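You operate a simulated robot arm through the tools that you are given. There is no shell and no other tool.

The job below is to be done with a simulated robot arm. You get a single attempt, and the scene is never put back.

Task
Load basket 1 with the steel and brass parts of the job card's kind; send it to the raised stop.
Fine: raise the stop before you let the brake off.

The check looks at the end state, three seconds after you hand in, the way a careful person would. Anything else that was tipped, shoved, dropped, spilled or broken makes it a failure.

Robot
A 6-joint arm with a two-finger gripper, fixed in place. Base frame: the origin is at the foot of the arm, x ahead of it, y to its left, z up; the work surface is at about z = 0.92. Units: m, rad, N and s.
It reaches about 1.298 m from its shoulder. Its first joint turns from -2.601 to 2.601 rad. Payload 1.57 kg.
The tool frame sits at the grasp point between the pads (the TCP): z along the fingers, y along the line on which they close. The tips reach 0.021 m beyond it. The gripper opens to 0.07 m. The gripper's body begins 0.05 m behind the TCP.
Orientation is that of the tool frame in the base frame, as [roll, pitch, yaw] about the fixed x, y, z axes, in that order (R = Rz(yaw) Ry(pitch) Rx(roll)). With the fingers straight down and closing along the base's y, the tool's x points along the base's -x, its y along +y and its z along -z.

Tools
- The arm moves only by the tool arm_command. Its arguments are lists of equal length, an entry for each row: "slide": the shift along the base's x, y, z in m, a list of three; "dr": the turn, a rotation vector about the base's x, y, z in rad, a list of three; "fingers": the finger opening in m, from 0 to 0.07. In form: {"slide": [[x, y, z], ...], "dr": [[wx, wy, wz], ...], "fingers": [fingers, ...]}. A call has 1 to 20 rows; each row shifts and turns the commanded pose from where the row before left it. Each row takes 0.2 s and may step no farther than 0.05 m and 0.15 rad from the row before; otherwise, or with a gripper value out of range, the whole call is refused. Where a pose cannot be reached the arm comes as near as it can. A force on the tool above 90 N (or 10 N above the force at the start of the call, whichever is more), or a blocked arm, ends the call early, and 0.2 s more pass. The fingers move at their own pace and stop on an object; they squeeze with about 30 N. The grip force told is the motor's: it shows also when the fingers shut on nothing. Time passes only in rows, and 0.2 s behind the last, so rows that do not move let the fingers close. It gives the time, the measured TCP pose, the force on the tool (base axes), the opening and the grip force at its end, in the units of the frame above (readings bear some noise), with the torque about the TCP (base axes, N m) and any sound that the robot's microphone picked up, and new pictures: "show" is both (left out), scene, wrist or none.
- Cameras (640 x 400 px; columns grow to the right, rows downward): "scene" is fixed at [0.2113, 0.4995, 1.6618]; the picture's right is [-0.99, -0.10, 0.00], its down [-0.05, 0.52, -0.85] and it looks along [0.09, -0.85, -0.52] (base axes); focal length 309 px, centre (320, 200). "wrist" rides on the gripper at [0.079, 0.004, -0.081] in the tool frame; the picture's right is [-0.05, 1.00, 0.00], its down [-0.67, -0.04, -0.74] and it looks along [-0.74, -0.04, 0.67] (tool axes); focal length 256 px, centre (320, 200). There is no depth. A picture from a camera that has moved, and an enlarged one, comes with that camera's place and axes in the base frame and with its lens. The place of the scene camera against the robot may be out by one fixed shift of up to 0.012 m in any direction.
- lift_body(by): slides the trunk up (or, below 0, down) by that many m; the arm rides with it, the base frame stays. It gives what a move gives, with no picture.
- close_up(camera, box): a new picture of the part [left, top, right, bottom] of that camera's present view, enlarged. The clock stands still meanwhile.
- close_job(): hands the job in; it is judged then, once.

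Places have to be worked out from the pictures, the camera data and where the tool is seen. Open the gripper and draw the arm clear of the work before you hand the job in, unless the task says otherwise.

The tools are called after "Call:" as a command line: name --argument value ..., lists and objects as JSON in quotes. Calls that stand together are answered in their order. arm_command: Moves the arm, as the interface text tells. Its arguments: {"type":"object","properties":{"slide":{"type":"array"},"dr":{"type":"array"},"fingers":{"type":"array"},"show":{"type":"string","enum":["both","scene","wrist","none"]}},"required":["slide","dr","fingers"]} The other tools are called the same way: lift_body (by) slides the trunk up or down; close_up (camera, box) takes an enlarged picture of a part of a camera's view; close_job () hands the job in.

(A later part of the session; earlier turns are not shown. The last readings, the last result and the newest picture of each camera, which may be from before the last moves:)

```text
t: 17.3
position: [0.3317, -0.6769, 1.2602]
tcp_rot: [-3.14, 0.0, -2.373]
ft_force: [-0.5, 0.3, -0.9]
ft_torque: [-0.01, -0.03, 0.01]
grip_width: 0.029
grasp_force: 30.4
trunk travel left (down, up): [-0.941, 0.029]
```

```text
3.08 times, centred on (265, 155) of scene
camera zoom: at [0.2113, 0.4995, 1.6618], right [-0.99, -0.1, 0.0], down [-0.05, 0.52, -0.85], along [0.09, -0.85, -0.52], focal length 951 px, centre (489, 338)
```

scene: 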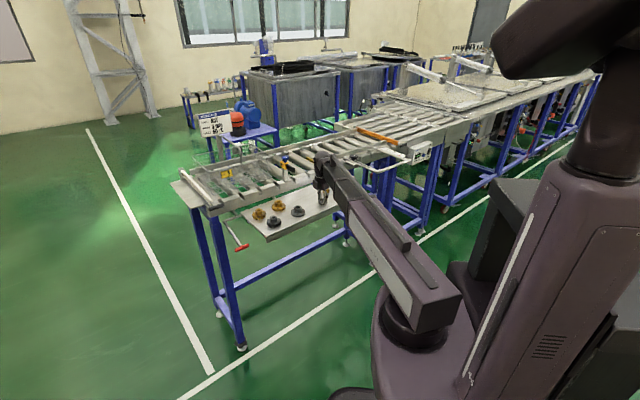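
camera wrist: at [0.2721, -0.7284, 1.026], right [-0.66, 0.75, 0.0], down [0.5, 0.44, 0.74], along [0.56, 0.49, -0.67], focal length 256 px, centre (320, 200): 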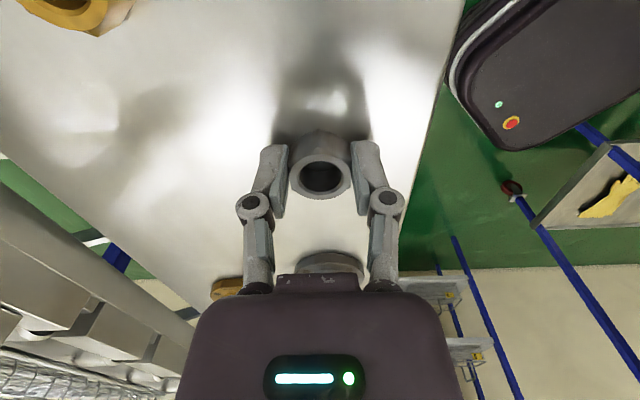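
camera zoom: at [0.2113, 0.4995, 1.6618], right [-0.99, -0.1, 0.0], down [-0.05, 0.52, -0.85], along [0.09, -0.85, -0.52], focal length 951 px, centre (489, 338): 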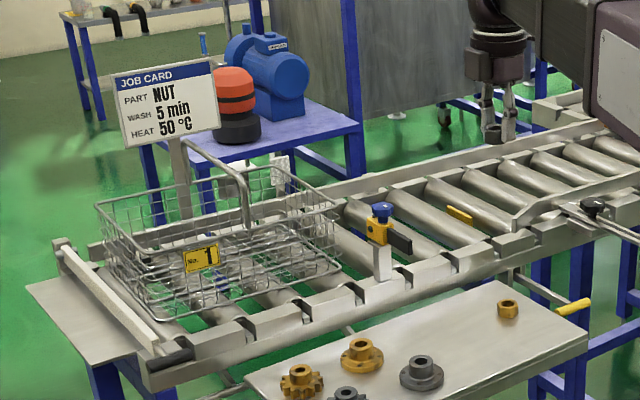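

The nut is secure. I'll move over the conveyor just right of the basket, to about (0.594,-0.90) at this safe height, so the wrist camera looks along the conveyor into basket 1.

Call:
arm_command --slide '[[0.0328, -0.028, 0], [0.0328, -0.028, 0], [0.0328, -0.028, 0], [0.0328, -0.028, 0], [0.0328, -0.028, 0], [0.0328, -0.028, 0], [0.0328, -0.028, 0], [0.0328, -0.028, 0]]' --dr '[[0, 0, 0], [0, 0, 0], [0, 0, 0], [0, 0, 0], [0, 0, 0], [0, 0, 0], [0, 0, 0], [0, 0, 0]]' --fingers '[0.015, 0.015, 0.015, 0.015, 0.015, 0.015, 0.015, 0.015]' --show "both"

Call:
close_up --camera "wrist" --box '[160, 0, 480, 240]'

Call:
close_up --camera "scene" --box '[165, 60, 365, 220]'

```text
t: 19.1
position: [0.5938, -0.9026, 1.2591]
tcp_rot: [3.139, -0.001, -2.37]
ft_force: [0.4, 0.6, -1.2]
ft_torque: [-0.01, 0.02, 0.0]
grip_width: 0.0293
grasp_force: 30.2
trunk travel left (down, up): [-0.941, 0.029]
camera wrist: at [0.5352, -0.954, 1.34], right [-0.66, 0.75, 0.0], down [0.5, 0.44, 0.74], along [0.56, 0.49, -0.67], focal length 256 px, centre (320, 200)
```

scene: 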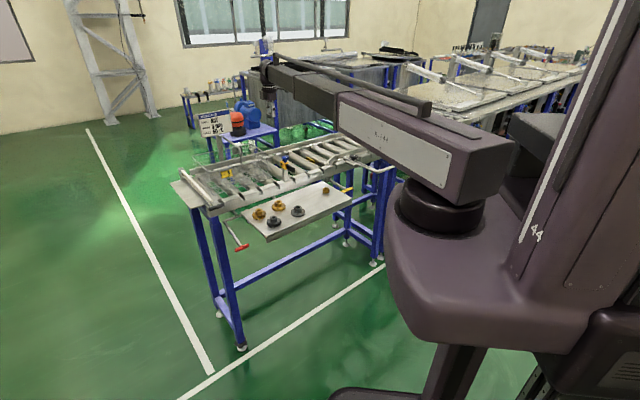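
wrist: 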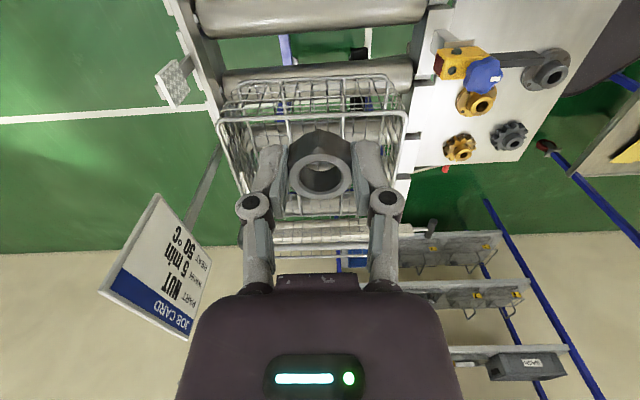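

```text
1.67 times, centred on (320, 120) of wrist
camera zoom: at [0.5352, -0.954, 1.34], right [-0.66, 0.75, 0.0], down [0.5, 0.44, 0.74], along [0.56, 0.49, -0.67], focal length 427 px, centre (320, 333)
```

zoom: 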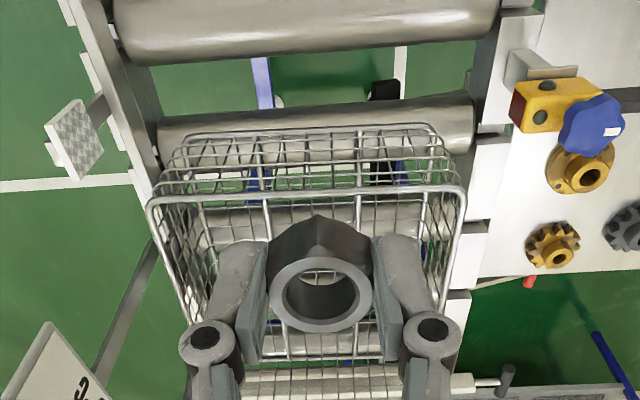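

```text
2.50 times, centred on (265, 140) of scene
camera zoom: at [0.2113, 0.4995, 1.6618], right [-0.99, -0.1, 0.0], down [-0.05, 0.52, -0.85], along [0.09, -0.85, -0.52], focal length 773 px, centre (458, 350)
```

zoom: 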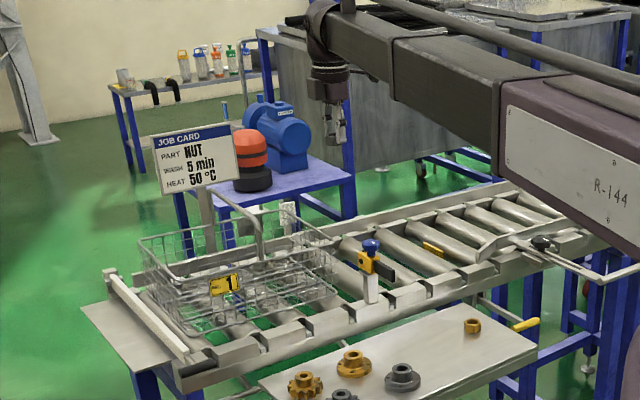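

The view down the conveyor shows basket 1's right end at about 0.16 m from its bail, and also that the yellow block on the post is a photo sensor facing a reflector, so it must not be touched. I'll move over the middle of the basket's right half, about (0.704,-0.80), still at the safe height.

Call:
arm_command --slide '[[0.0276, 0.0259, 0], [0.0276, 0.0259, 0], [0.0276, 0.0259, 0], [0.0276, 0.0259, 0]]' --dr '[[0, 0, 0], [0, 0, 0], [0, 0, 0], [0, 0, 0]]' --fingers '[0.015, 0.015, 0.015, 0.015]' --show "both"

Call:
close_up --camera "wrist" --box '[160, 0, 480, 200]'

Call:
close_up --camera "scene" --box '[185, 60, 325, 220]'

```text
t: 20.1
position: [0.7032, -0.7988, 1.2603]
tcp_rot: [3.14, -0.002, -2.375]
ft_force: [-0.1, -0.3, -1.7]
ft_torque: [-0.02, 0.0, 0.01]
grip_width: 0.0291
grasp_force: 30.0
trunk travel left (down, up): [-0.941, 0.029]
camera wrist: at [0.6435, -0.8499, 1.3409], right [-0.66, 0.76, 0.0], down [0.5, 0.44, 0.74], along [0.56, 0.49, -0.67], focal length 256 px, centre (320, 200)
```

scene: 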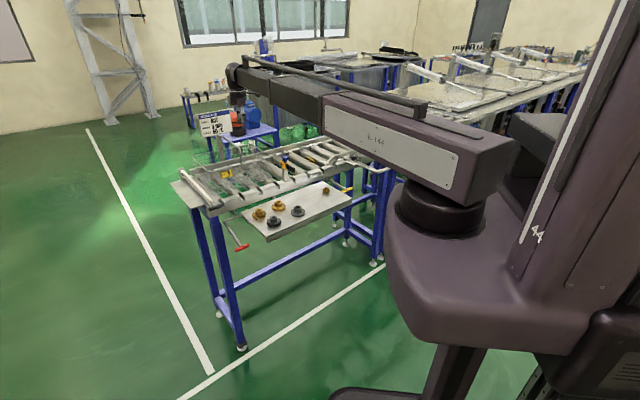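
wrist: 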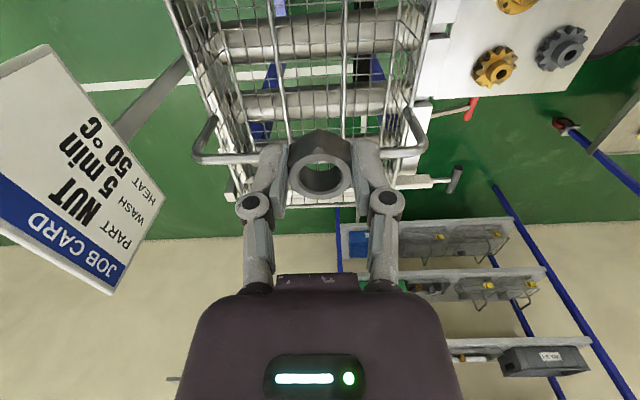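

```text
2.00 times, centred on (320, 100) of wrist
camera zoom: at [0.6435, -0.8499, 1.3409], right [-0.66, 0.76, 0.0], down [0.5, 0.44, 0.74], along [0.56, 0.49, -0.67], focal length 512 px, centre (320, 400)
```

zoom: 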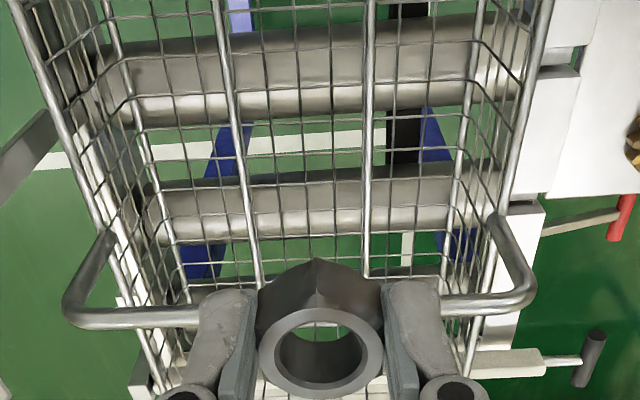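

```text
2.50 times, centred on (255, 140) of scene
camera zoom: at [0.2113, 0.4995, 1.6618], right [-0.99, -0.1, 0.0], down [-0.05, 0.52, -0.85], along [0.09, -0.85, -0.52], focal length 773 px, centre (482, 350)
```

zoom: 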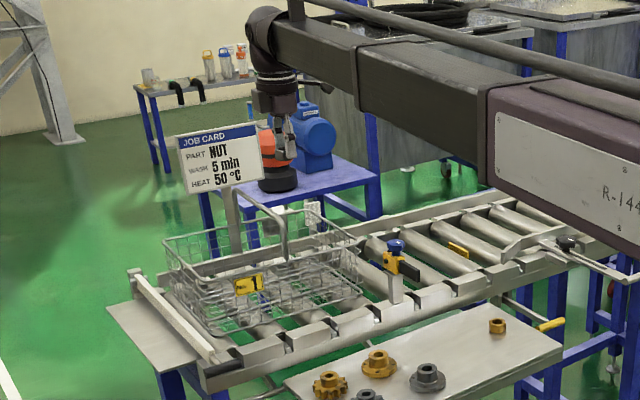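

The bail's top is at z≈1.17 and its plane is about 0.055 m from the TCP; the right rim is about 0.09 m on the other side. I'll shift 8 mm away from the bail, lower to about z=1.10 and check clearance.

Call:
arm_command --slide '[[-0.0055, -0.0058, 0]]' --dr '[[0, 0, 0]]' --fingers '[0.015]' --show "none"

Call:
lift_body --by -0.16

Call:
close_up --camera "wrist" --box '[100, 0, 540, 275]'

Call:
close_up --camera "scene" --box '[195, 90, 325, 200]'

```text
t: 20.5
position: [0.6985, -0.8033, 1.2598]
tcp_rot: [-3.142, -0.001, -2.373]
ft_force: [0.3, 0.2, -1.1]
ft_torque: [0.01, -0.01, 0.0]
grip_width: 0.0292
grasp_force: 30.6
trunk travel left (down, up): [-0.941, 0.029]
```

```text
t: 22.4
position: [0.6969, -0.8046, 1.0997]
tcp_rot: [-3.141, -0.001, -2.371]
ft_force: [0.7, 0.5, -0.8]
ft_torque: [-0.01, -0.03, 0.0]
grip_width: 0.0291
grasp_force: 29.9
trunk travel left (down, up): [-0.781, 0.189]
```

```text
1.45 times, centred on (320, 138) of wrist
camera zoom: at [0.6379, -0.8557, 1.181], right [-0.66, 0.75, 0.0], down [0.5, 0.44, 0.74], along [0.56, 0.49, -0.67], focal length 372 px, centre (320, 291)
```

zoom: 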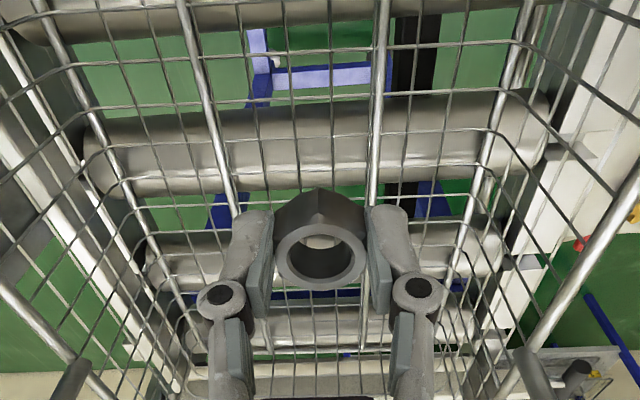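

```text
3.64 times, centred on (260, 145) of scene
camera zoom: at [0.2113, 0.4995, 1.6618], right [-0.99, -0.1, 0.0], down [-0.05, 0.52, -0.85], along [0.09, -0.85, -0.52], focal length 1124 px, centre (538, 400)
```

zoom: 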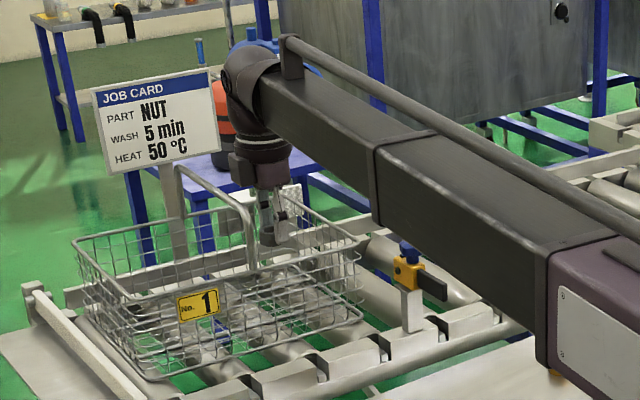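

The nut hangs inside the right half of the basket, well clear of the bail and walls, and the beam is above the bail. I'll lower another 48 mm so the nut is just above the basket floor.

Call:
lift_body --by -0.048

Call:
close_up --camera "wrist" --box '[100, 0, 540, 275]'

Call:
close_up --camera "scene" --box '[205, 110, 305, 200]'

```text
t: 23.2
position: [0.6985, -0.8041, 1.051]
tcp_rot: [3.142, -0.001, -2.371]
ft_force: [0.1, -1.4, -0.7]
ft_torque: [0.02, 0.01, 0.0]
grip_width: 0.0291
grasp_force: 30.2
trunk travel left (down, up): [-0.733, 0.237]
```

```text
1.45 times, centred on (320, 138) of wrist
camera zoom: at [0.6379, -0.8557, 1.133], right [-0.66, 0.75, 0.0], down [0.5, 0.44, 0.74], along [0.56, 0.49, -0.67], focal length 372 px, centre (320, 291)
```

zoom: 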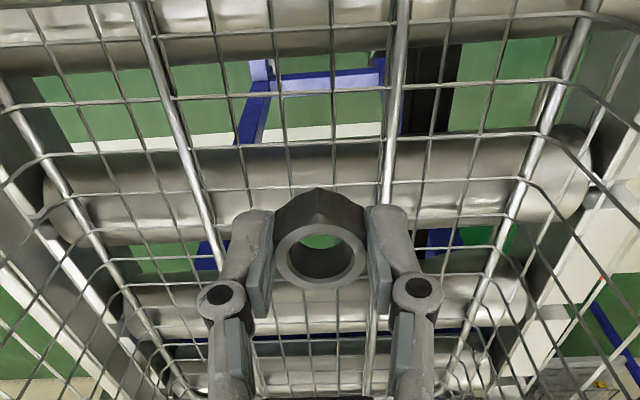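

```text
4.44 times, centred on (255, 155) of scene
camera zoom: at [0.2113, 0.4995, 1.6618], right [-0.99, -0.1, 0.0], down [-0.05, 0.52, -0.85], along [0.09, -0.85, -0.52], focal length 1374 px, centre (609, 400)
```

zoom: 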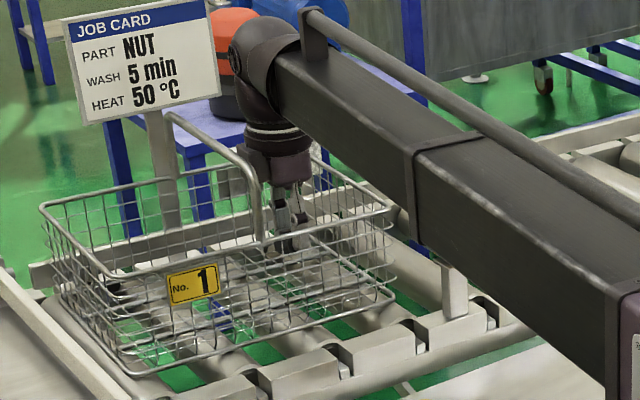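

Comparing rod spacing at three heights puts the basket floor near z≈0.975, so the nut is still about 5 cm above it. Going lower would bring the camera box against the right rim, so I'll turn the tool -0.785 rad to bring the camera inside the basket's corner area before I go down.

Call:
arm_command --slide '[[0, 0, 0], [0, 0, 0], [0, 0, 0], [0, 0, 0], [0, 0, 0], [0, 0, 0]]' --dr '[[0, 0, -0.131], [0, 0, -0.131], [0, 0, -0.131], [0, 0, -0.131], [0, 0, -0.131], [0, 0, -0.131]]' --fingers '[0.015, 0.015, 0.015, 0.015, 0.015, 0.015]' --show "both"

Call:
close_up --camera "scene" --box '[205, 110, 305, 200]'

```text
t: 24.6
position: [0.6976, -0.8038, 1.0521]
tcp_rot: [-3.141, 0.0, 3.119]
ft_force: [-0.4, 0.5, -0.5]
ft_torque: [0.03, 0.03, -0.02]
grip_width: 0.029
grasp_force: 29.8
trunk travel left (down, up): [-0.733, 0.237]
camera wrist: at [0.6185, -0.7976, 1.1329], right [0.07, 1.0, 0.0], down [0.67, -0.05, 0.74], along [0.74, -0.05, -0.67], focal length 256 px, centre (320, 200)
```

scene: 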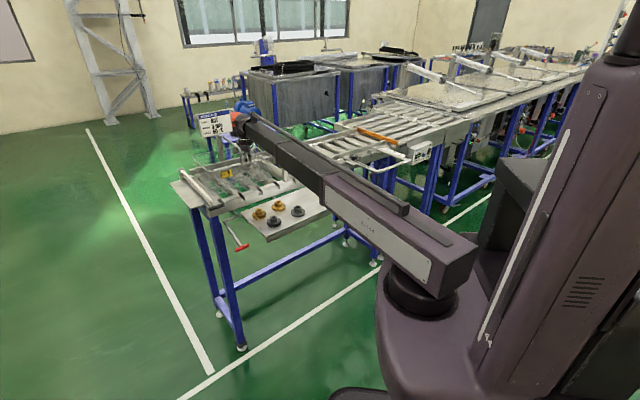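
wrist: 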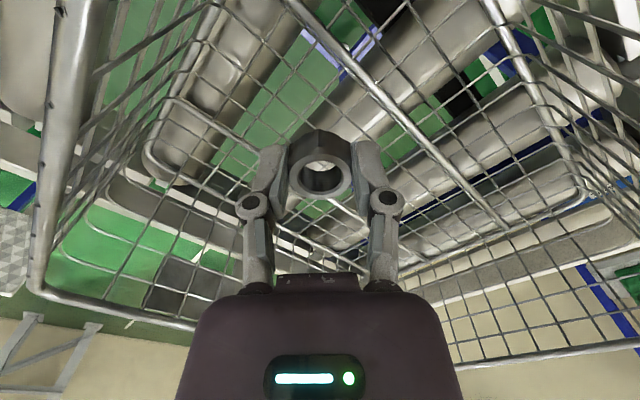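

```text
4.44 times, centred on (255, 155) of scene
camera zoom: at [0.2113, 0.4995, 1.6618], right [-0.99, -0.1, 0.0], down [-0.05, 0.52, -0.85], along [0.09, -0.85, -0.52], focal length 1374 px, centre (609, 400)
```

zoom: 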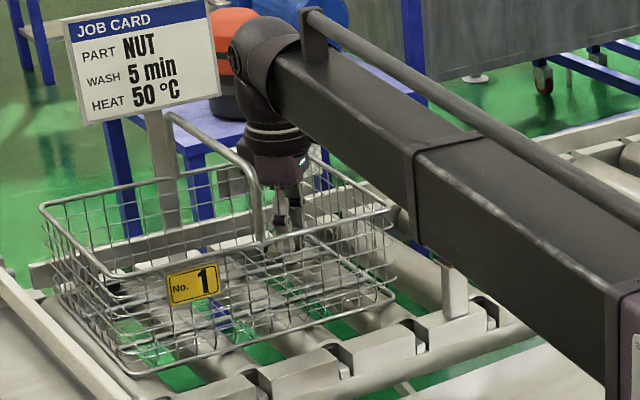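

The view shows the right rim passes within about 2 cm of the camera, so I want more room there. I'll turn another -0.38 rad and shift about 23 mm towards the far side, keeping camera and gripper inside the half-basket.

Call:
arm_command --slide '[[0.0056, -0.0053, 0], [0.0056, -0.0053, 0], [0.0056, -0.0053, 0]]' --dr '[[0, 0, -0.127], [0, 0, -0.127], [0, 0, -0.127]]' --fingers '[0.015, 0.015, 0.015]' --show "wrist"

Call:
close_up --camera "scene" --box '[205, 110, 305, 200]'

```text
t: 25.4
position: [0.7151, -0.8204, 1.0519]
tcp_rot: [3.141, 0.001, 2.74]
ft_force: [0.8, 0.5, -0.7]
ft_torque: [-0.03, -0.04, 0.03]
grip_width: 0.0292
grasp_force: 30.3
trunk travel left (down, up): [-0.733, 0.237]
camera wrist: at [0.6432, -0.7846, 1.1327], right [0.44, 0.9, 0.0], down [0.6, -0.29, 0.74], along [0.67, -0.33, -0.67], focal length 256 px, centre (320, 200)
```

wrist: 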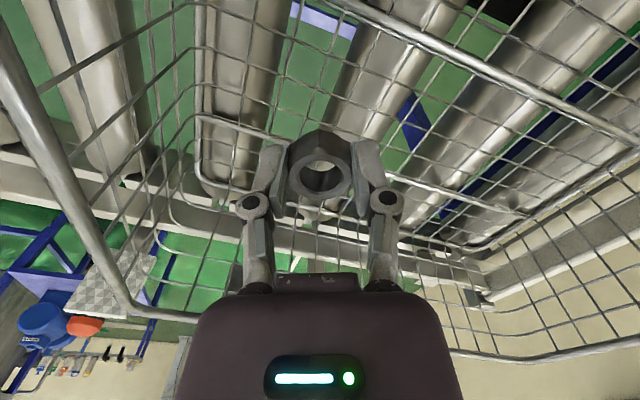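

```text
4.44 times, centred on (255, 155) of scene
camera zoom: at [0.2113, 0.4995, 1.6618], right [-0.99, -0.1, 0.0], down [-0.05, 0.52, -0.85], along [0.09, -0.85, -0.52], focal length 1374 px, centre (609, 400)
```

zoom: 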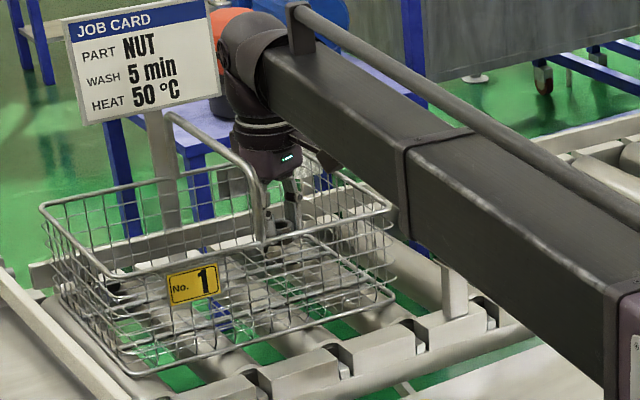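

Clearances look good: the rim's right edge is well to the left of the camera and the bail is behind the gripper. I'll lower 30 mm and read the force.

Call:
lift_body --by -0.03

Call:
close_up --camera "wrist" --box '[160, 0, 480, 240]'

Call:
close_up --camera "scene" --box '[205, 110, 305, 200]'

```text
t: 26.2
position: [0.7156, -0.8211, 1.0224]
tcp_rot: [-3.141, 0.0, 2.742]
ft_force: [-0.1, 1.1, -0.4]
ft_torque: [-0.05, -0.01, -0.01]
grip_width: 0.029
grasp_force: 30.2
trunk travel left (down, up): [-0.703, 0.267]
```

```text
1.67 times, centred on (320, 120) of wrist
camera zoom: at [0.6429, -0.7845, 1.1029], right [0.44, 0.9, 0.0], down [0.6, -0.29, 0.74], along [0.67, -0.33, -0.67], focal length 427 px, centre (320, 333)
```

zoom: 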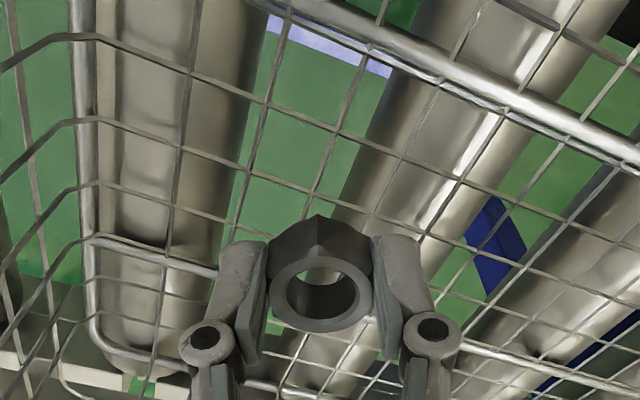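

```text
4.44 times, centred on (255, 155) of scene
camera zoom: at [0.2113, 0.4995, 1.6618], right [-0.99, -0.1, 0.0], down [-0.05, 0.52, -0.85], along [0.09, -0.85, -0.52], focal length 1374 px, centre (609, 400)
```

zoom: 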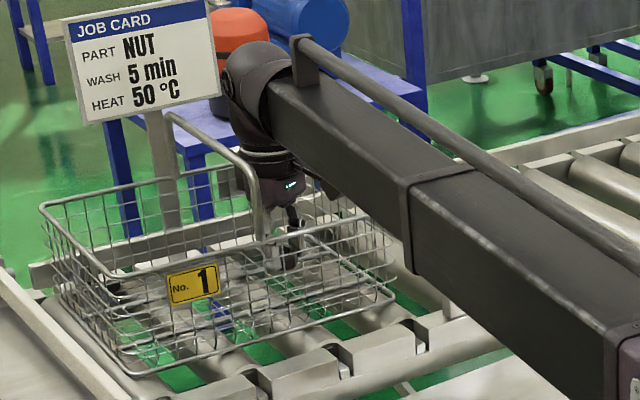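

There is no contact and the force is near zero. I'll lower another 12 mm, which should leave the nut about 1 cm or less above the mesh.

Call:
lift_body --by -0.012

Call:
close_up --camera "wrist" --box '[160, 0, 480, 240]'

```text
t: 26.8
position: [0.7141, -0.8208, 1.0106]
tcp_rot: [-3.14, 0.0, 2.743]
ft_force: [0.5, -0.3, 0.0]
ft_torque: [-0.01, -0.01, 0.01]
grip_width: 0.0292
grasp_force: 30.1
trunk travel left (down, up): [-0.691, 0.279]
```

```text
1.67 times, centred on (320, 120) of wrist
camera zoom: at [0.6427, -0.7844, 1.091], right [0.44, 0.9, 0.0], down [0.6, -0.29, 0.74], along [0.67, -0.33, -0.67], focal length 427 px, centre (320, 333)
```

zoom: 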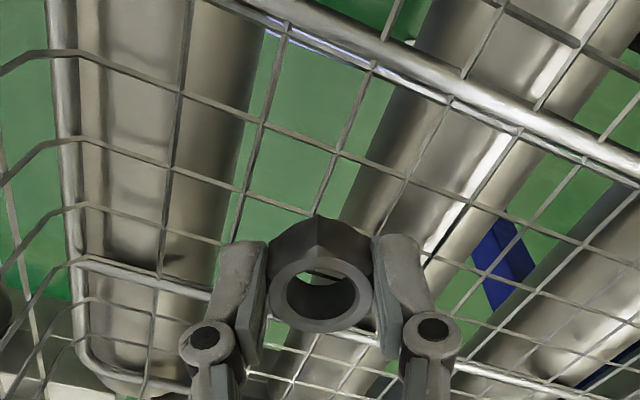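

The floor still reads near z≈0.975. I'll lower 6 mm more, then open the fingers slightly (to about 46 mm) to release the nut.

Call:
lift_body --by -0.006

Call:
arm_command --slide '[[0, 0, 0], [0, 0, 0], [0, 0, 0]]' --dr '[[0, 0, 0], [0, 0, 0], [0, 0, 0]]' --fingers '[0.036, 0.046, 0.046]' --show "wrist"

Call:
close_up --camera "wrist" --box '[160, 0, 480, 240]'

```text
t: 27.4
position: [0.7122, -0.8194, 1.0061]
tcp_rot: [-3.141, 0.001, 2.744]
ft_force: [-0.9, -2.1, 16.2]
ft_torque: [0.05, -0.12, 0.03]
grip_width: 0.0294
grasp_force: 30.3
trunk travel left (down, up): [-0.685, 0.285]
```

```text
t: 28.1
position: [0.7141, -0.8189, 1.0043]
tcp_rot: [-3.141, -0.001, 2.744]
ft_force: [0.5, -0.1, 0.1]
ft_torque: [-0.01, -0.02, -0.03]
grip_width: 0.0463
grasp_force: 0.0
trunk travel left (down, up): [-0.685, 0.285]
camera wrist: at [0.643, -0.7845, 1.0848], right [0.44, 0.9, 0.0], down [0.6, -0.29, 0.74], along [0.67, -0.33, -0.67], focal length 256 px, centre (320, 200)
```

wrist: 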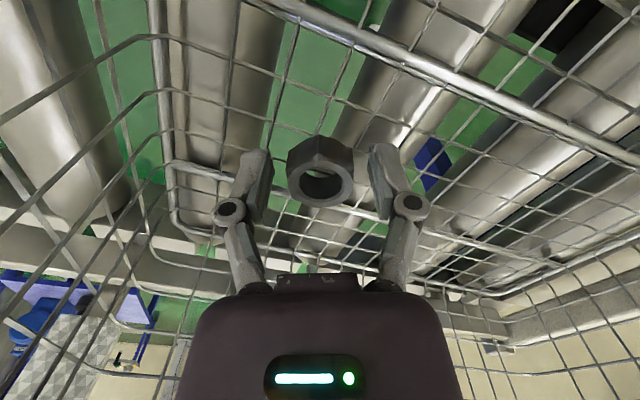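

```text
1.67 times, centred on (320, 120) of wrist
camera zoom: at [0.643, -0.7845, 1.0848], right [0.44, 0.9, 0.0], down [0.6, -0.29, 0.74], along [0.67, -0.33, -0.67], focal length 427 px, centre (320, 333)
```

zoom: 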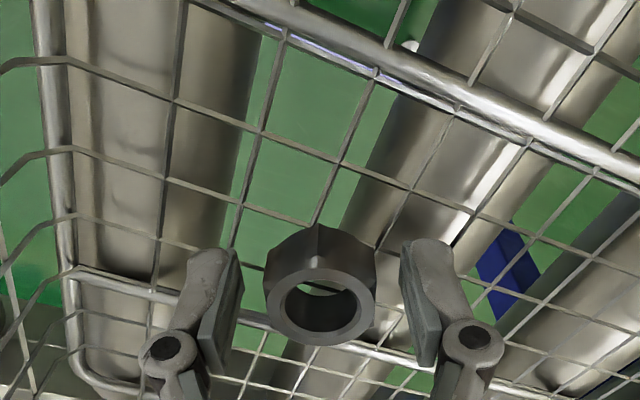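

The nut touched the floor gently (16 N), and after opening it rests on the mesh with zero force. I'll raise straight up out of the basket.

Call:
lift_body --by 0.05

Call:
lift_body --by 0.206

Call:
close_up --camera "wrist" --box '[160, 0, 480, 240]'

Call:
close_up --camera "scene" --box '[185, 100, 345, 210]'

```text
t: 29.1
position: [0.7138, -0.8192, 1.0549]
tcp_rot: [-3.141, 0.0, 2.743]
ft_force: [0.2, -0.5, 0.2]
ft_torque: [0.01, -0.04, 0.02]
grip_width: 0.0456
grasp_force: 0.1
trunk travel left (down, up): [-0.735, 0.235]
```

```text
t: 31.3
position: [0.7134, -0.8205, 1.2601]
tcp_rot: [-3.139, 0.0, 2.743]
ft_force: [-0.1, 0.2, -0.5]
ft_torque: [-0.02, 0.0, -0.02]
grip_width: 0.046
grasp_force: 0.1
trunk travel left (down, up): [-0.941, 0.029]
```

```text
1.67 times, centred on (320, 120) of wrist
camera zoom: at [0.6429, -0.7846, 1.3408], right [0.44, 0.9, 0.0], down [0.6, -0.29, 0.74], along [0.67, -0.33, -0.67], focal length 427 px, centre (320, 333)
```

zoom: 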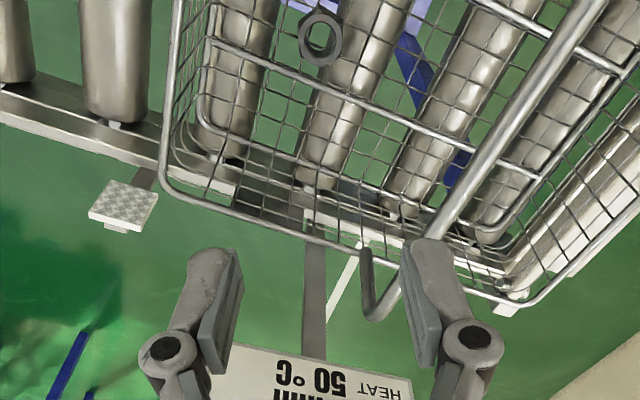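

```text
3.64 times, centred on (265, 155) of scene
camera zoom: at [0.2113, 0.4995, 1.6618], right [-0.99, -0.1, 0.0], down [-0.05, 0.52, -0.85], along [0.09, -0.85, -0.52], focal length 1124 px, centre (520, 364)
```

zoom: 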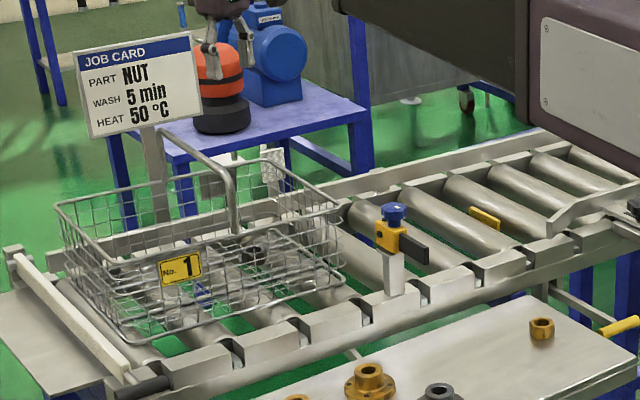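

The steel nut is visible resting in the basket. Next I'll move across at this height to above the brass nut at about (0.322,-0.77).

Call:
arm_command --slide '[[-0.0435, 0.0056, 0], [-0.0435, 0.0056, 0], [-0.0435, 0.0056, 0], [-0.0435, 0.0056, 0], [-0.0435, 0.0056, 0], [-0.0435, 0.0056, 0], [-0.0435, 0.0056, 0], [-0.0435, 0.0056, 0], [-0.0435, 0.0056, 0]]' --dr '[[0, 0, 0], [0, 0, 0], [0, 0, 0], [0, 0, 0], [0, 0, 0], [0, 0, 0], [0, 0, 0], [0, 0, 0], [0, 0, 0]]' --fingers '[0.07, 0.07, 0.07, 0.07, 0.07, 0.07, 0.07, 0.07, 0.07]' --show "none"

Call:
lift_body --by -0.18

Call:
close_up --camera "wrist" --box '[220, 0, 420, 150]'

```text
t: 33.3
position: [0.3218, -0.769, 1.2599]
tcp_rot: [-3.141, 0.001, 2.744]
ft_force: [0.6, 0.9, 0.9]
ft_torque: [-0.03, 0.0, 0.02]
grip_width: 0.07
grasp_force: 0.1
trunk travel left (down, up): [-0.941, 0.029]
```

```text
t: 35.3
position: [0.3218, -0.7699, 1.081]
tcp_rot: [3.14, 0.0, 2.744]
ft_force: [-0.6, -0.2, 0.8]
ft_torque: [0.0, 0.01, -0.01]
grip_width: 0.0697
grasp_force: 0.0
trunk travel left (down, up): [-0.761, 0.209]
```

```text
2.67 times, centred on (320, 75) of wrist
camera zoom: at [0.2518, -0.7335, 1.161], right [0.44, 0.9, 0.0], down [0.6, -0.29, 0.74], along [0.67, -0.33, -0.67], focal length 683 px, centre (320, 533)
```

zoom: 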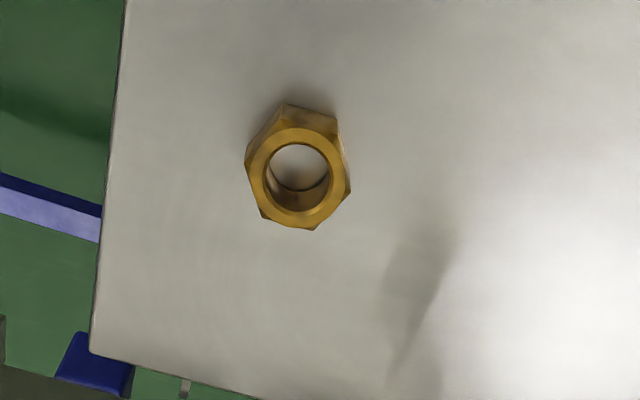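

The brass nut is visible, turned relative to my fingers. I'll enlarge it to measure its flats.

Call:
close_up --camera "wrist" --box '[285, 30, 345, 95]'

```text
6.15 times, centred on (315, 62) of wrist
camera zoom: at [0.2518, -0.7335, 1.161], right [0.44, 0.9, 0.0], down [0.6, -0.29, 0.74], along [0.67, -0.33, -0.67], focal length 1575 px, centre (351, 1046)
```

zoom: 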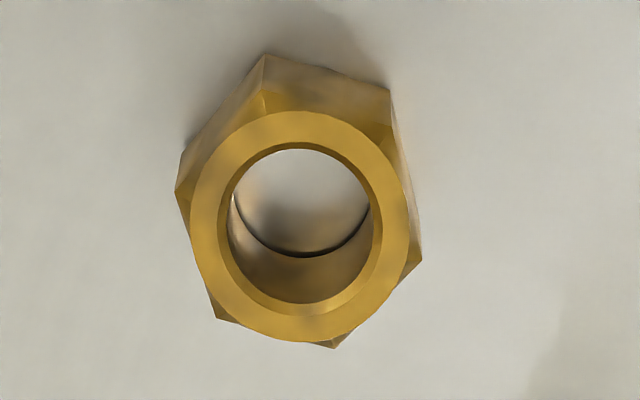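

The brass nut's flats need about +0.21 rad of turn, and its centre is near (0.322,-0.775). I'll align, lower to about z=0.96 and check centring.

Call:
arm_command --slide '[[0, -0.0025, 0], [0, -0.0025, 0]]' --dr '[[0, 0, 0.105], [0, 0, 0.105]]' --fingers '[0.07, 0.07]' --show "none"

Call:
lift_body --by -0.12

Call:
close_up --camera "wrist" --box '[160, 0, 480, 240]'

```text
t: 35.9
position: [0.3235, -0.7754, 1.0805]
tcp_rot: [-3.14, 0.0, 2.955]
ft_force: [0.1, 0.4, 0.7]
ft_torque: [0.02, 0.0, 0.0]
grip_width: 0.07
grasp_force: 0.1
trunk travel left (down, up): [-0.761, 0.209]
```

```text
t: 37.4
position: [0.3237, -0.7739, 0.9608]
tcp_rot: [3.141, -0.001, 2.954]
ft_force: [-0.5, -0.2, 0.4]
ft_torque: [-0.02, -0.01, 0.01]
grip_width: 0.0701
grasp_force: 0.1
trunk travel left (down, up): [-0.641, 0.329]
```

```text
1.67 times, centred on (320, 120) of wrist
camera zoom: at [0.2461, -0.7542, 1.041], right [0.24, 0.97, 0.0], down [0.65, -0.16, 0.74], along [0.72, -0.18, -0.67], focal length 427 px, centre (320, 333)
```

zoom: 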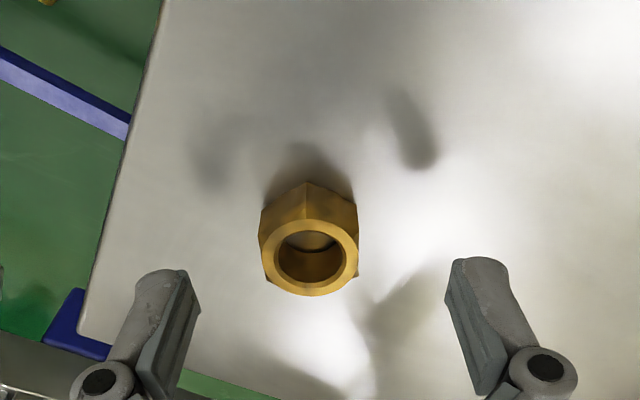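

The brass nut is aligned, only about 3 mm off centre. I'll correct that, lower the last 15 mm and close.

Call:
arm_command --slide '[[-0.0022, -0.0028, 0]]' --dr '[[0, 0, 0]]' --fingers '[0.07]' --show "none"

Call:
lift_body --by -0.0155

Call:
arm_command --slide '[[0, 0, 0], [0, 0, 0], [0, 0, 0], [0, 0, 0]]' --dr '[[0, 0, 0], [0, 0, 0], [0, 0, 0], [0, 0, 0]]' --fingers '[0.05, 0.03, 0.015, 0.015]' --show "wrist"

```text
t: 37.8
position: [0.321, -0.7769, 0.9599]
tcp_rot: [3.141, 0.0, 2.955]
ft_force: [0.1, 0.4, 0.0]
ft_torque: [0.0, -0.02, 0.0]
grip_width: 0.0701
grasp_force: 0.1
trunk travel left (down, up): [-0.641, 0.329]
```

```text
t: 38.4
position: [0.321, -0.778, 0.9442]
tcp_rot: [-3.141, 0.001, 2.955]
ft_force: [0.3, 0.0, -0.4]
ft_torque: [0.0, -0.03, -0.01]
grip_width: 0.0701
grasp_force: 0.0
trunk travel left (down, up): [-0.626, 0.344]
```

```text
t: 39.4
position: [0.321, -0.7769, 0.9438]
tcp_rot: [3.141, 0.0, 2.952]
ft_force: [-0.2, -0.6, 2.1]
ft_torque: [0.01, 0.02, 0.01]
grip_width: 0.0291
grasp_force: 30.4
trunk travel left (down, up): [-0.626, 0.344]
camera wrist: at [0.2436, -0.7571, 1.0255], right [0.24, 0.97, 0.0], down [0.65, -0.16, 0.74], along [0.72, -0.18, -0.67], focal length 256 px, centre (320, 200)
```

wrist: 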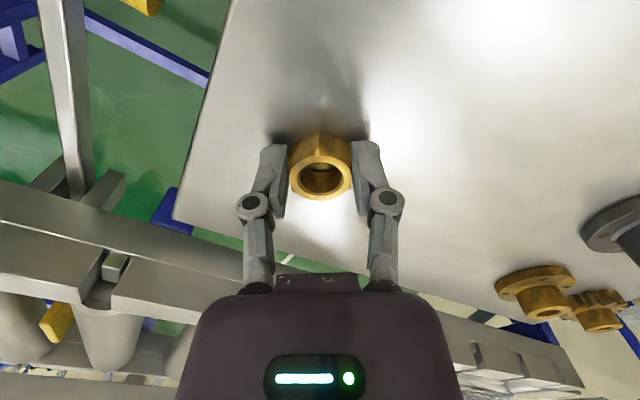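

The brass nut is gripped at 29 mm and 30 N. I'll lift it to z≈1.26 and then carry it over the left half of basket 1, at about (0.808,-0.729), turning the camera towards the robot on the way.

Call:
lift_body --by 0.316

Call:
arm_command --slide '[[0.0487, 0.0048, 0], [0.0487, 0.0048, 0], [0.0487, 0.0048, 0], [0.0487, 0.0048, 0], [0.0487, 0.0048, 0], [0.0487, 0.0048, 0], [0.0487, 0.0048, 0], [0.0487, 0.0048, 0], [0.0487, 0.0048, 0], [0.0487, 0.0048, 0]]' --dr '[[0, 0, -0.06], [0, 0, -0.06], [0, 0, -0.06], [0, 0, -0.06], [0, 0, -0.06], [0, 0, -0.06], [0, 0, -0.06], [0, 0, -0.06], [0, 0, -0.06], [0, 0, -0.06]]' --fingers '[0.015, 0.015, 0.015, 0.015, 0.015, 0.015, 0.015, 0.015, 0.015, 0.015]' --show "both"

Call:
close_up --camera "wrist" --box '[120, 0, 520, 250]'

Call:
close_up --camera "scene" --box '[175, 60, 315, 210]'

```text
t: 42.5
position: [0.3199, -0.7775, 1.2601]
tcp_rot: [-3.141, 0.0, 2.952]
ft_force: [0.1, 0.0, 0.0]
ft_torque: [-0.01, 0.02, -0.01]
grip_width: 0.0292
grasp_force: 30.4
trunk travel left (down, up): [-0.942, 0.028]
```

```text
t: 44.8
position: [0.8088, -0.7303, 1.2596]
tcp_rot: [-3.141, -0.003, 2.351]
ft_force: [0.7, 0.0, -0.8]
ft_torque: [0.02, 0.06, 0.02]
grip_width: 0.0292
grasp_force: 30.0
out of reach, approached as far as the arm can: row 3, 8
trunk travel left (down, up): [-0.942, 0.028]
camera wrist: at [0.7556, -0.6706, 1.3406], right [0.75, 0.67, 0.0], down [0.44, -0.5, 0.74], along [0.49, -0.56, -0.67], focal length 256 px, centre (320, 200)
```

scene: 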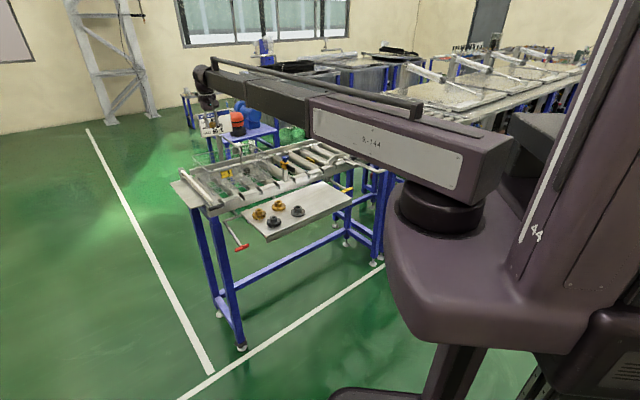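
wrist: 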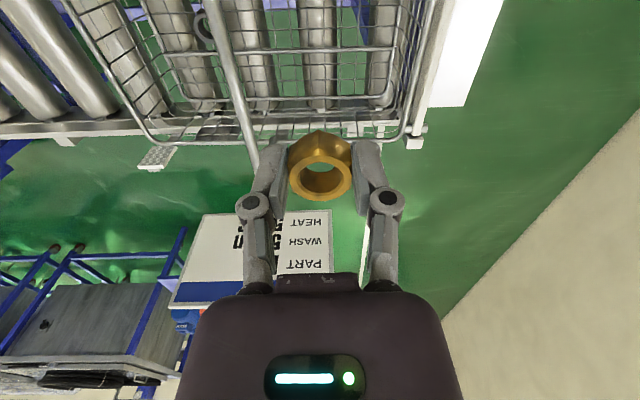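

```text
1.60 times, centred on (320, 125) of wrist
camera zoom: at [0.7556, -0.6706, 1.3406], right [0.75, 0.67, 0.0], down [0.44, -0.5, 0.74], along [0.49, -0.56, -0.67], focal length 410 px, centre (320, 320)
```

zoom: 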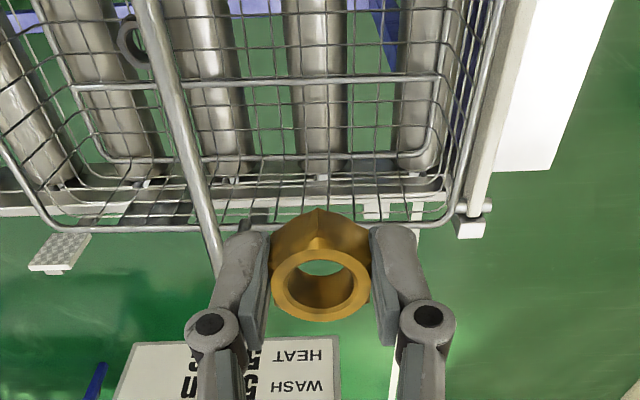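

```text
2.67 times, centred on (245, 135) of scene
camera zoom: at [0.2113, 0.4995, 1.6618], right [-0.99, -0.1, 0.0], down [-0.05, 0.52, -0.85], along [0.09, -0.85, -0.52], focal length 824 px, centre (520, 373)
```

zoom: 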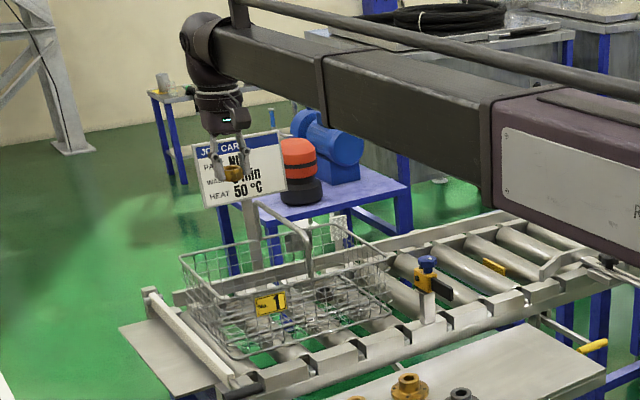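

The left rim lies at about -0.105 and the bail at about +0.035 in conveyor coordinates; I'm at -0.022. I'll shift 12 mm further from the bail, then lower to z≈1.06 and check.

Call:
arm_command --slide '[[0.0082, 0.0087, 0]]' --dr '[[0, 0, 0]]' --fingers '[0.015]' --show "none"

Call:
lift_body --by -0.14

Call:
close_up --camera "wrist" --box '[0, 0, 640, 400]'

Call:
close_up --camera "scene" --box '[185, 90, 305, 200]'

```text
t: 45.1
position: [0.8162, -0.722, 1.2585]
tcp_rot: [-3.142, 0.0, 2.35]
ft_force: [-0.5, 0.8, -0.9]
ft_torque: [-0.01, 0.02, -0.01]
grip_width: 0.0293
grasp_force: 30.3
trunk travel left (down, up): [-0.942, 0.028]
```

```text
t: 46.8
position: [0.8143, -0.7221, 1.1202]
tcp_rot: [-3.141, 0.001, 2.352]
ft_force: [0.9, -0.9, -1.0]
ft_torque: [0.0, 0.01, -0.02]
grip_width: 0.0291
grasp_force: 29.5
trunk travel left (down, up): [-0.802, 0.168]
```

```text
1.00 times, centred on (320, 200) of wrist (not enlarged: the box is as wide or as high as the picture)
camera zoom: at [0.7619, -0.6617, 1.2014], right [0.75, 0.67, 0.0], down [0.44, -0.5, 0.74], along [0.5, -0.56, -0.67], focal length 256 px, centre (320, 200)
```

zoom: 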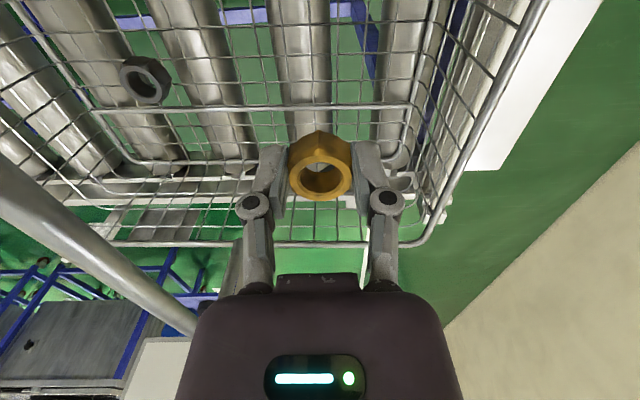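

```text
3.64 times, centred on (245, 145) of scene
camera zoom: at [0.2113, 0.4995, 1.6618], right [-0.99, -0.1, 0.0], down [-0.05, 0.52, -0.85], along [0.09, -0.85, -0.52], focal length 1124 px, centre (593, 400)
```

zoom: 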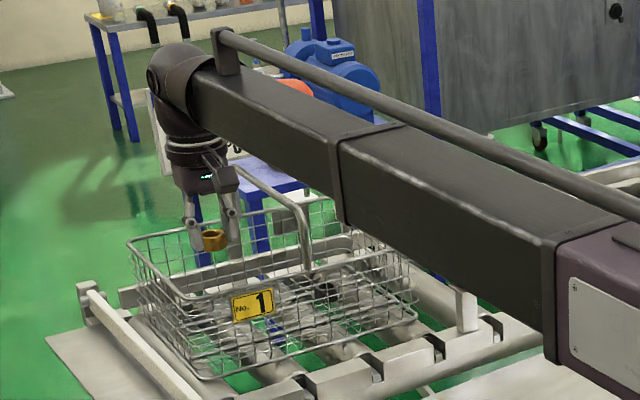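

The nut is above the left half, with both walls and the bail clear. I'll lower 60 mm, check again, and then approach the floor.

Call:
lift_body --by -0.06

Call:
close_up --camera "wrist" --box '[0, 0, 640, 400]'

Call:
close_up --camera "scene" --box '[195, 110, 295, 200]'

```text
t: 47.8
position: [0.8152, -0.7215, 1.0604]
tcp_rot: [3.14, 0.0, 2.352]
ft_force: [0.5, -0.2, 0.1]
ft_torque: [-0.01, 0.02, -0.01]
grip_width: 0.0291
grasp_force: 29.7
trunk travel left (down, up): [-0.742, 0.228]
```

```text
1.00 times, centred on (320, 200) of wrist (not enlarged: the box is as wide or as high as the picture)
camera zoom: at [0.7619, -0.6616, 1.1415], right [0.75, 0.67, 0.0], down [0.44, -0.5, 0.74], along [0.5, -0.56, -0.67], focal length 256 px, centre (320, 200)
```

zoom: 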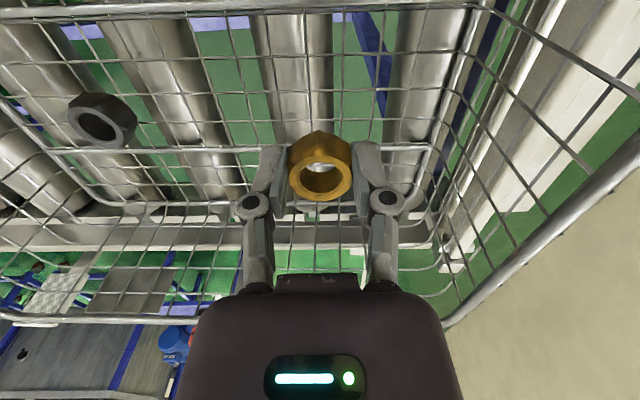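

```text
4.44 times, centred on (245, 155) of scene
camera zoom: at [0.2113, 0.4995, 1.6618], right [-0.99, -0.1, 0.0], down [-0.05, 0.52, -0.85], along [0.09, -0.85, -0.52], focal length 1374 px, centre (653, 400)
```

zoom: 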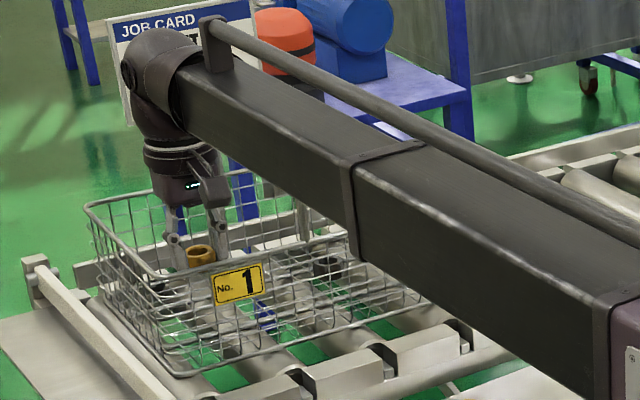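

The beam's side gap to the bail is about 1.5–2 cm by my estimate, so I'll shift another 8 mm to the left for margin. Then I'll lower to about z=1.012.

Call:
arm_command --slide '[[0.0055, 0.0058, 0]]' --dr '[[0, 0, 0]]' --fingers '[0.015]' --show "none"

Call:
lift_body --by -0.048

Call:
close_up --camera "wrist" --box '[0, 0, 640, 400]'

Call:
close_up --camera "scene" --box '[195, 110, 295, 200]'

```text
t: 48.2
position: [0.8204, -0.7153, 1.0601]
tcp_rot: [-3.141, 0.0, 2.353]
ft_force: [0.1, -0.4, -0.4]
ft_torque: [-0.02, -0.01, 0.02]
grip_width: 0.0295
grasp_force: 30.4
trunk travel left (down, up): [-0.742, 0.228]
```

```text
t: 49.1
position: [0.8201, -0.7158, 1.0136]
tcp_rot: [-3.141, 0.0, 2.353]
ft_force: [-1.7, 0.4, 2.3]
ft_torque: [0.04, -0.01, 0.02]
grip_width: 0.0295
grasp_force: 30.4
trunk travel left (down, up): [-0.694, 0.276]
```

```text
1.00 times, centred on (320, 200) of wrist (not enlarged: the box is as wide or as high as the picture)
camera zoom: at [0.7671, -0.655, 1.0938], right [0.75, 0.67, 0.0], down [0.44, -0.5, 0.74], along [0.5, -0.56, -0.67], focal length 256 px, centre (320, 200)
```

zoom: 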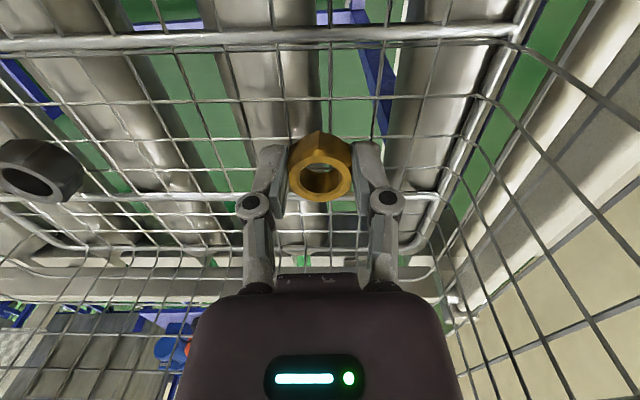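

```text
4.44 times, centred on (245, 155) of scene
camera zoom: at [0.2113, 0.4995, 1.6618], right [-0.99, -0.1, 0.0], down [-0.05, 0.52, -0.85], along [0.09, -0.85, -0.52], focal length 1374 px, centre (653, 400)
```

zoom: 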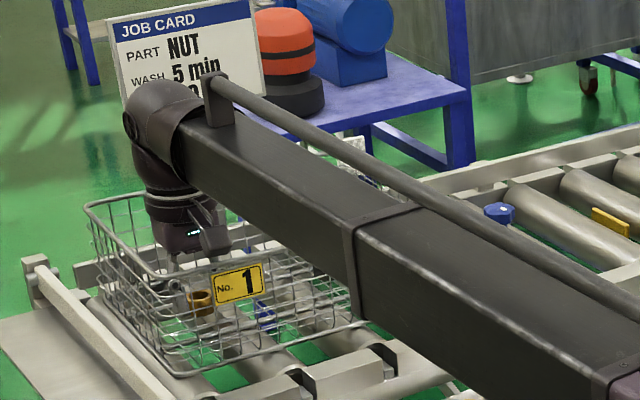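

A faint 2 N reading suggests the nut is almost touching. I'll lower 3 mm more and see.

Call:
lift_body --by -0.003

```text
t: 49.6
position: [0.8195, -0.7151, 1.0112]
tcp_rot: [-3.141, 0.001, 2.354]
ft_force: [4.0, -3.1, 17.9]
ft_torque: [-0.03, -0.2, 0.01]
grip_width: 0.0291
grasp_force: 29.9
trunk travel left (down, up): [-0.691, 0.279]
```

Contact is about 18 N, so the nut is on the floor. The floor here is a few mm higher than in the right half, so the conveyor slopes down towards the yellow stop. I'll open the fingers.

Call:
arm_command --slide '[[0, 0, 0], [0, 0, 0], [0, 0, 0]]' --dr '[[0, 0, 0], [0, 0, 0], [0, 0, 0]]' --fingers '[0.036, 0.045, 0.045]' --show "wrist"

```text
t: 50.4
position: [0.821, -0.7148, 1.0105]
tcp_rot: [-3.14, -0.002, 2.353]
ft_force: [0.0, 0.7, -0.1]
ft_torque: [-0.02, -0.02, -0.01]
grip_width: 0.045
grasp_force: 0.1
trunk travel left (down, up): [-0.691, 0.279]
camera wrist: at [0.7676, -0.6554, 1.0904], right [0.75, 0.67, 0.0], down [0.44, -0.5, 0.74], along [0.5, -0.56, -0.67], focal length 256 px, centre (320, 200)
```

wrist: 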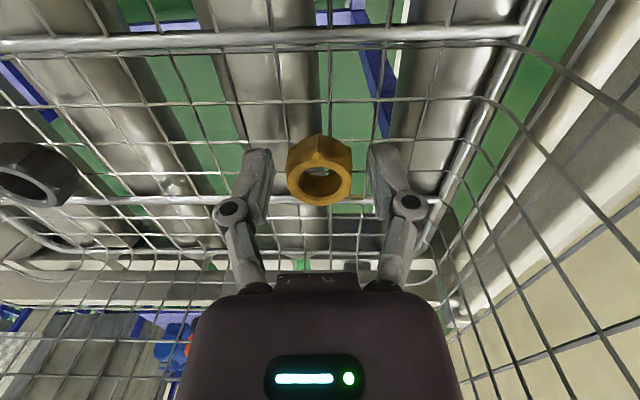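

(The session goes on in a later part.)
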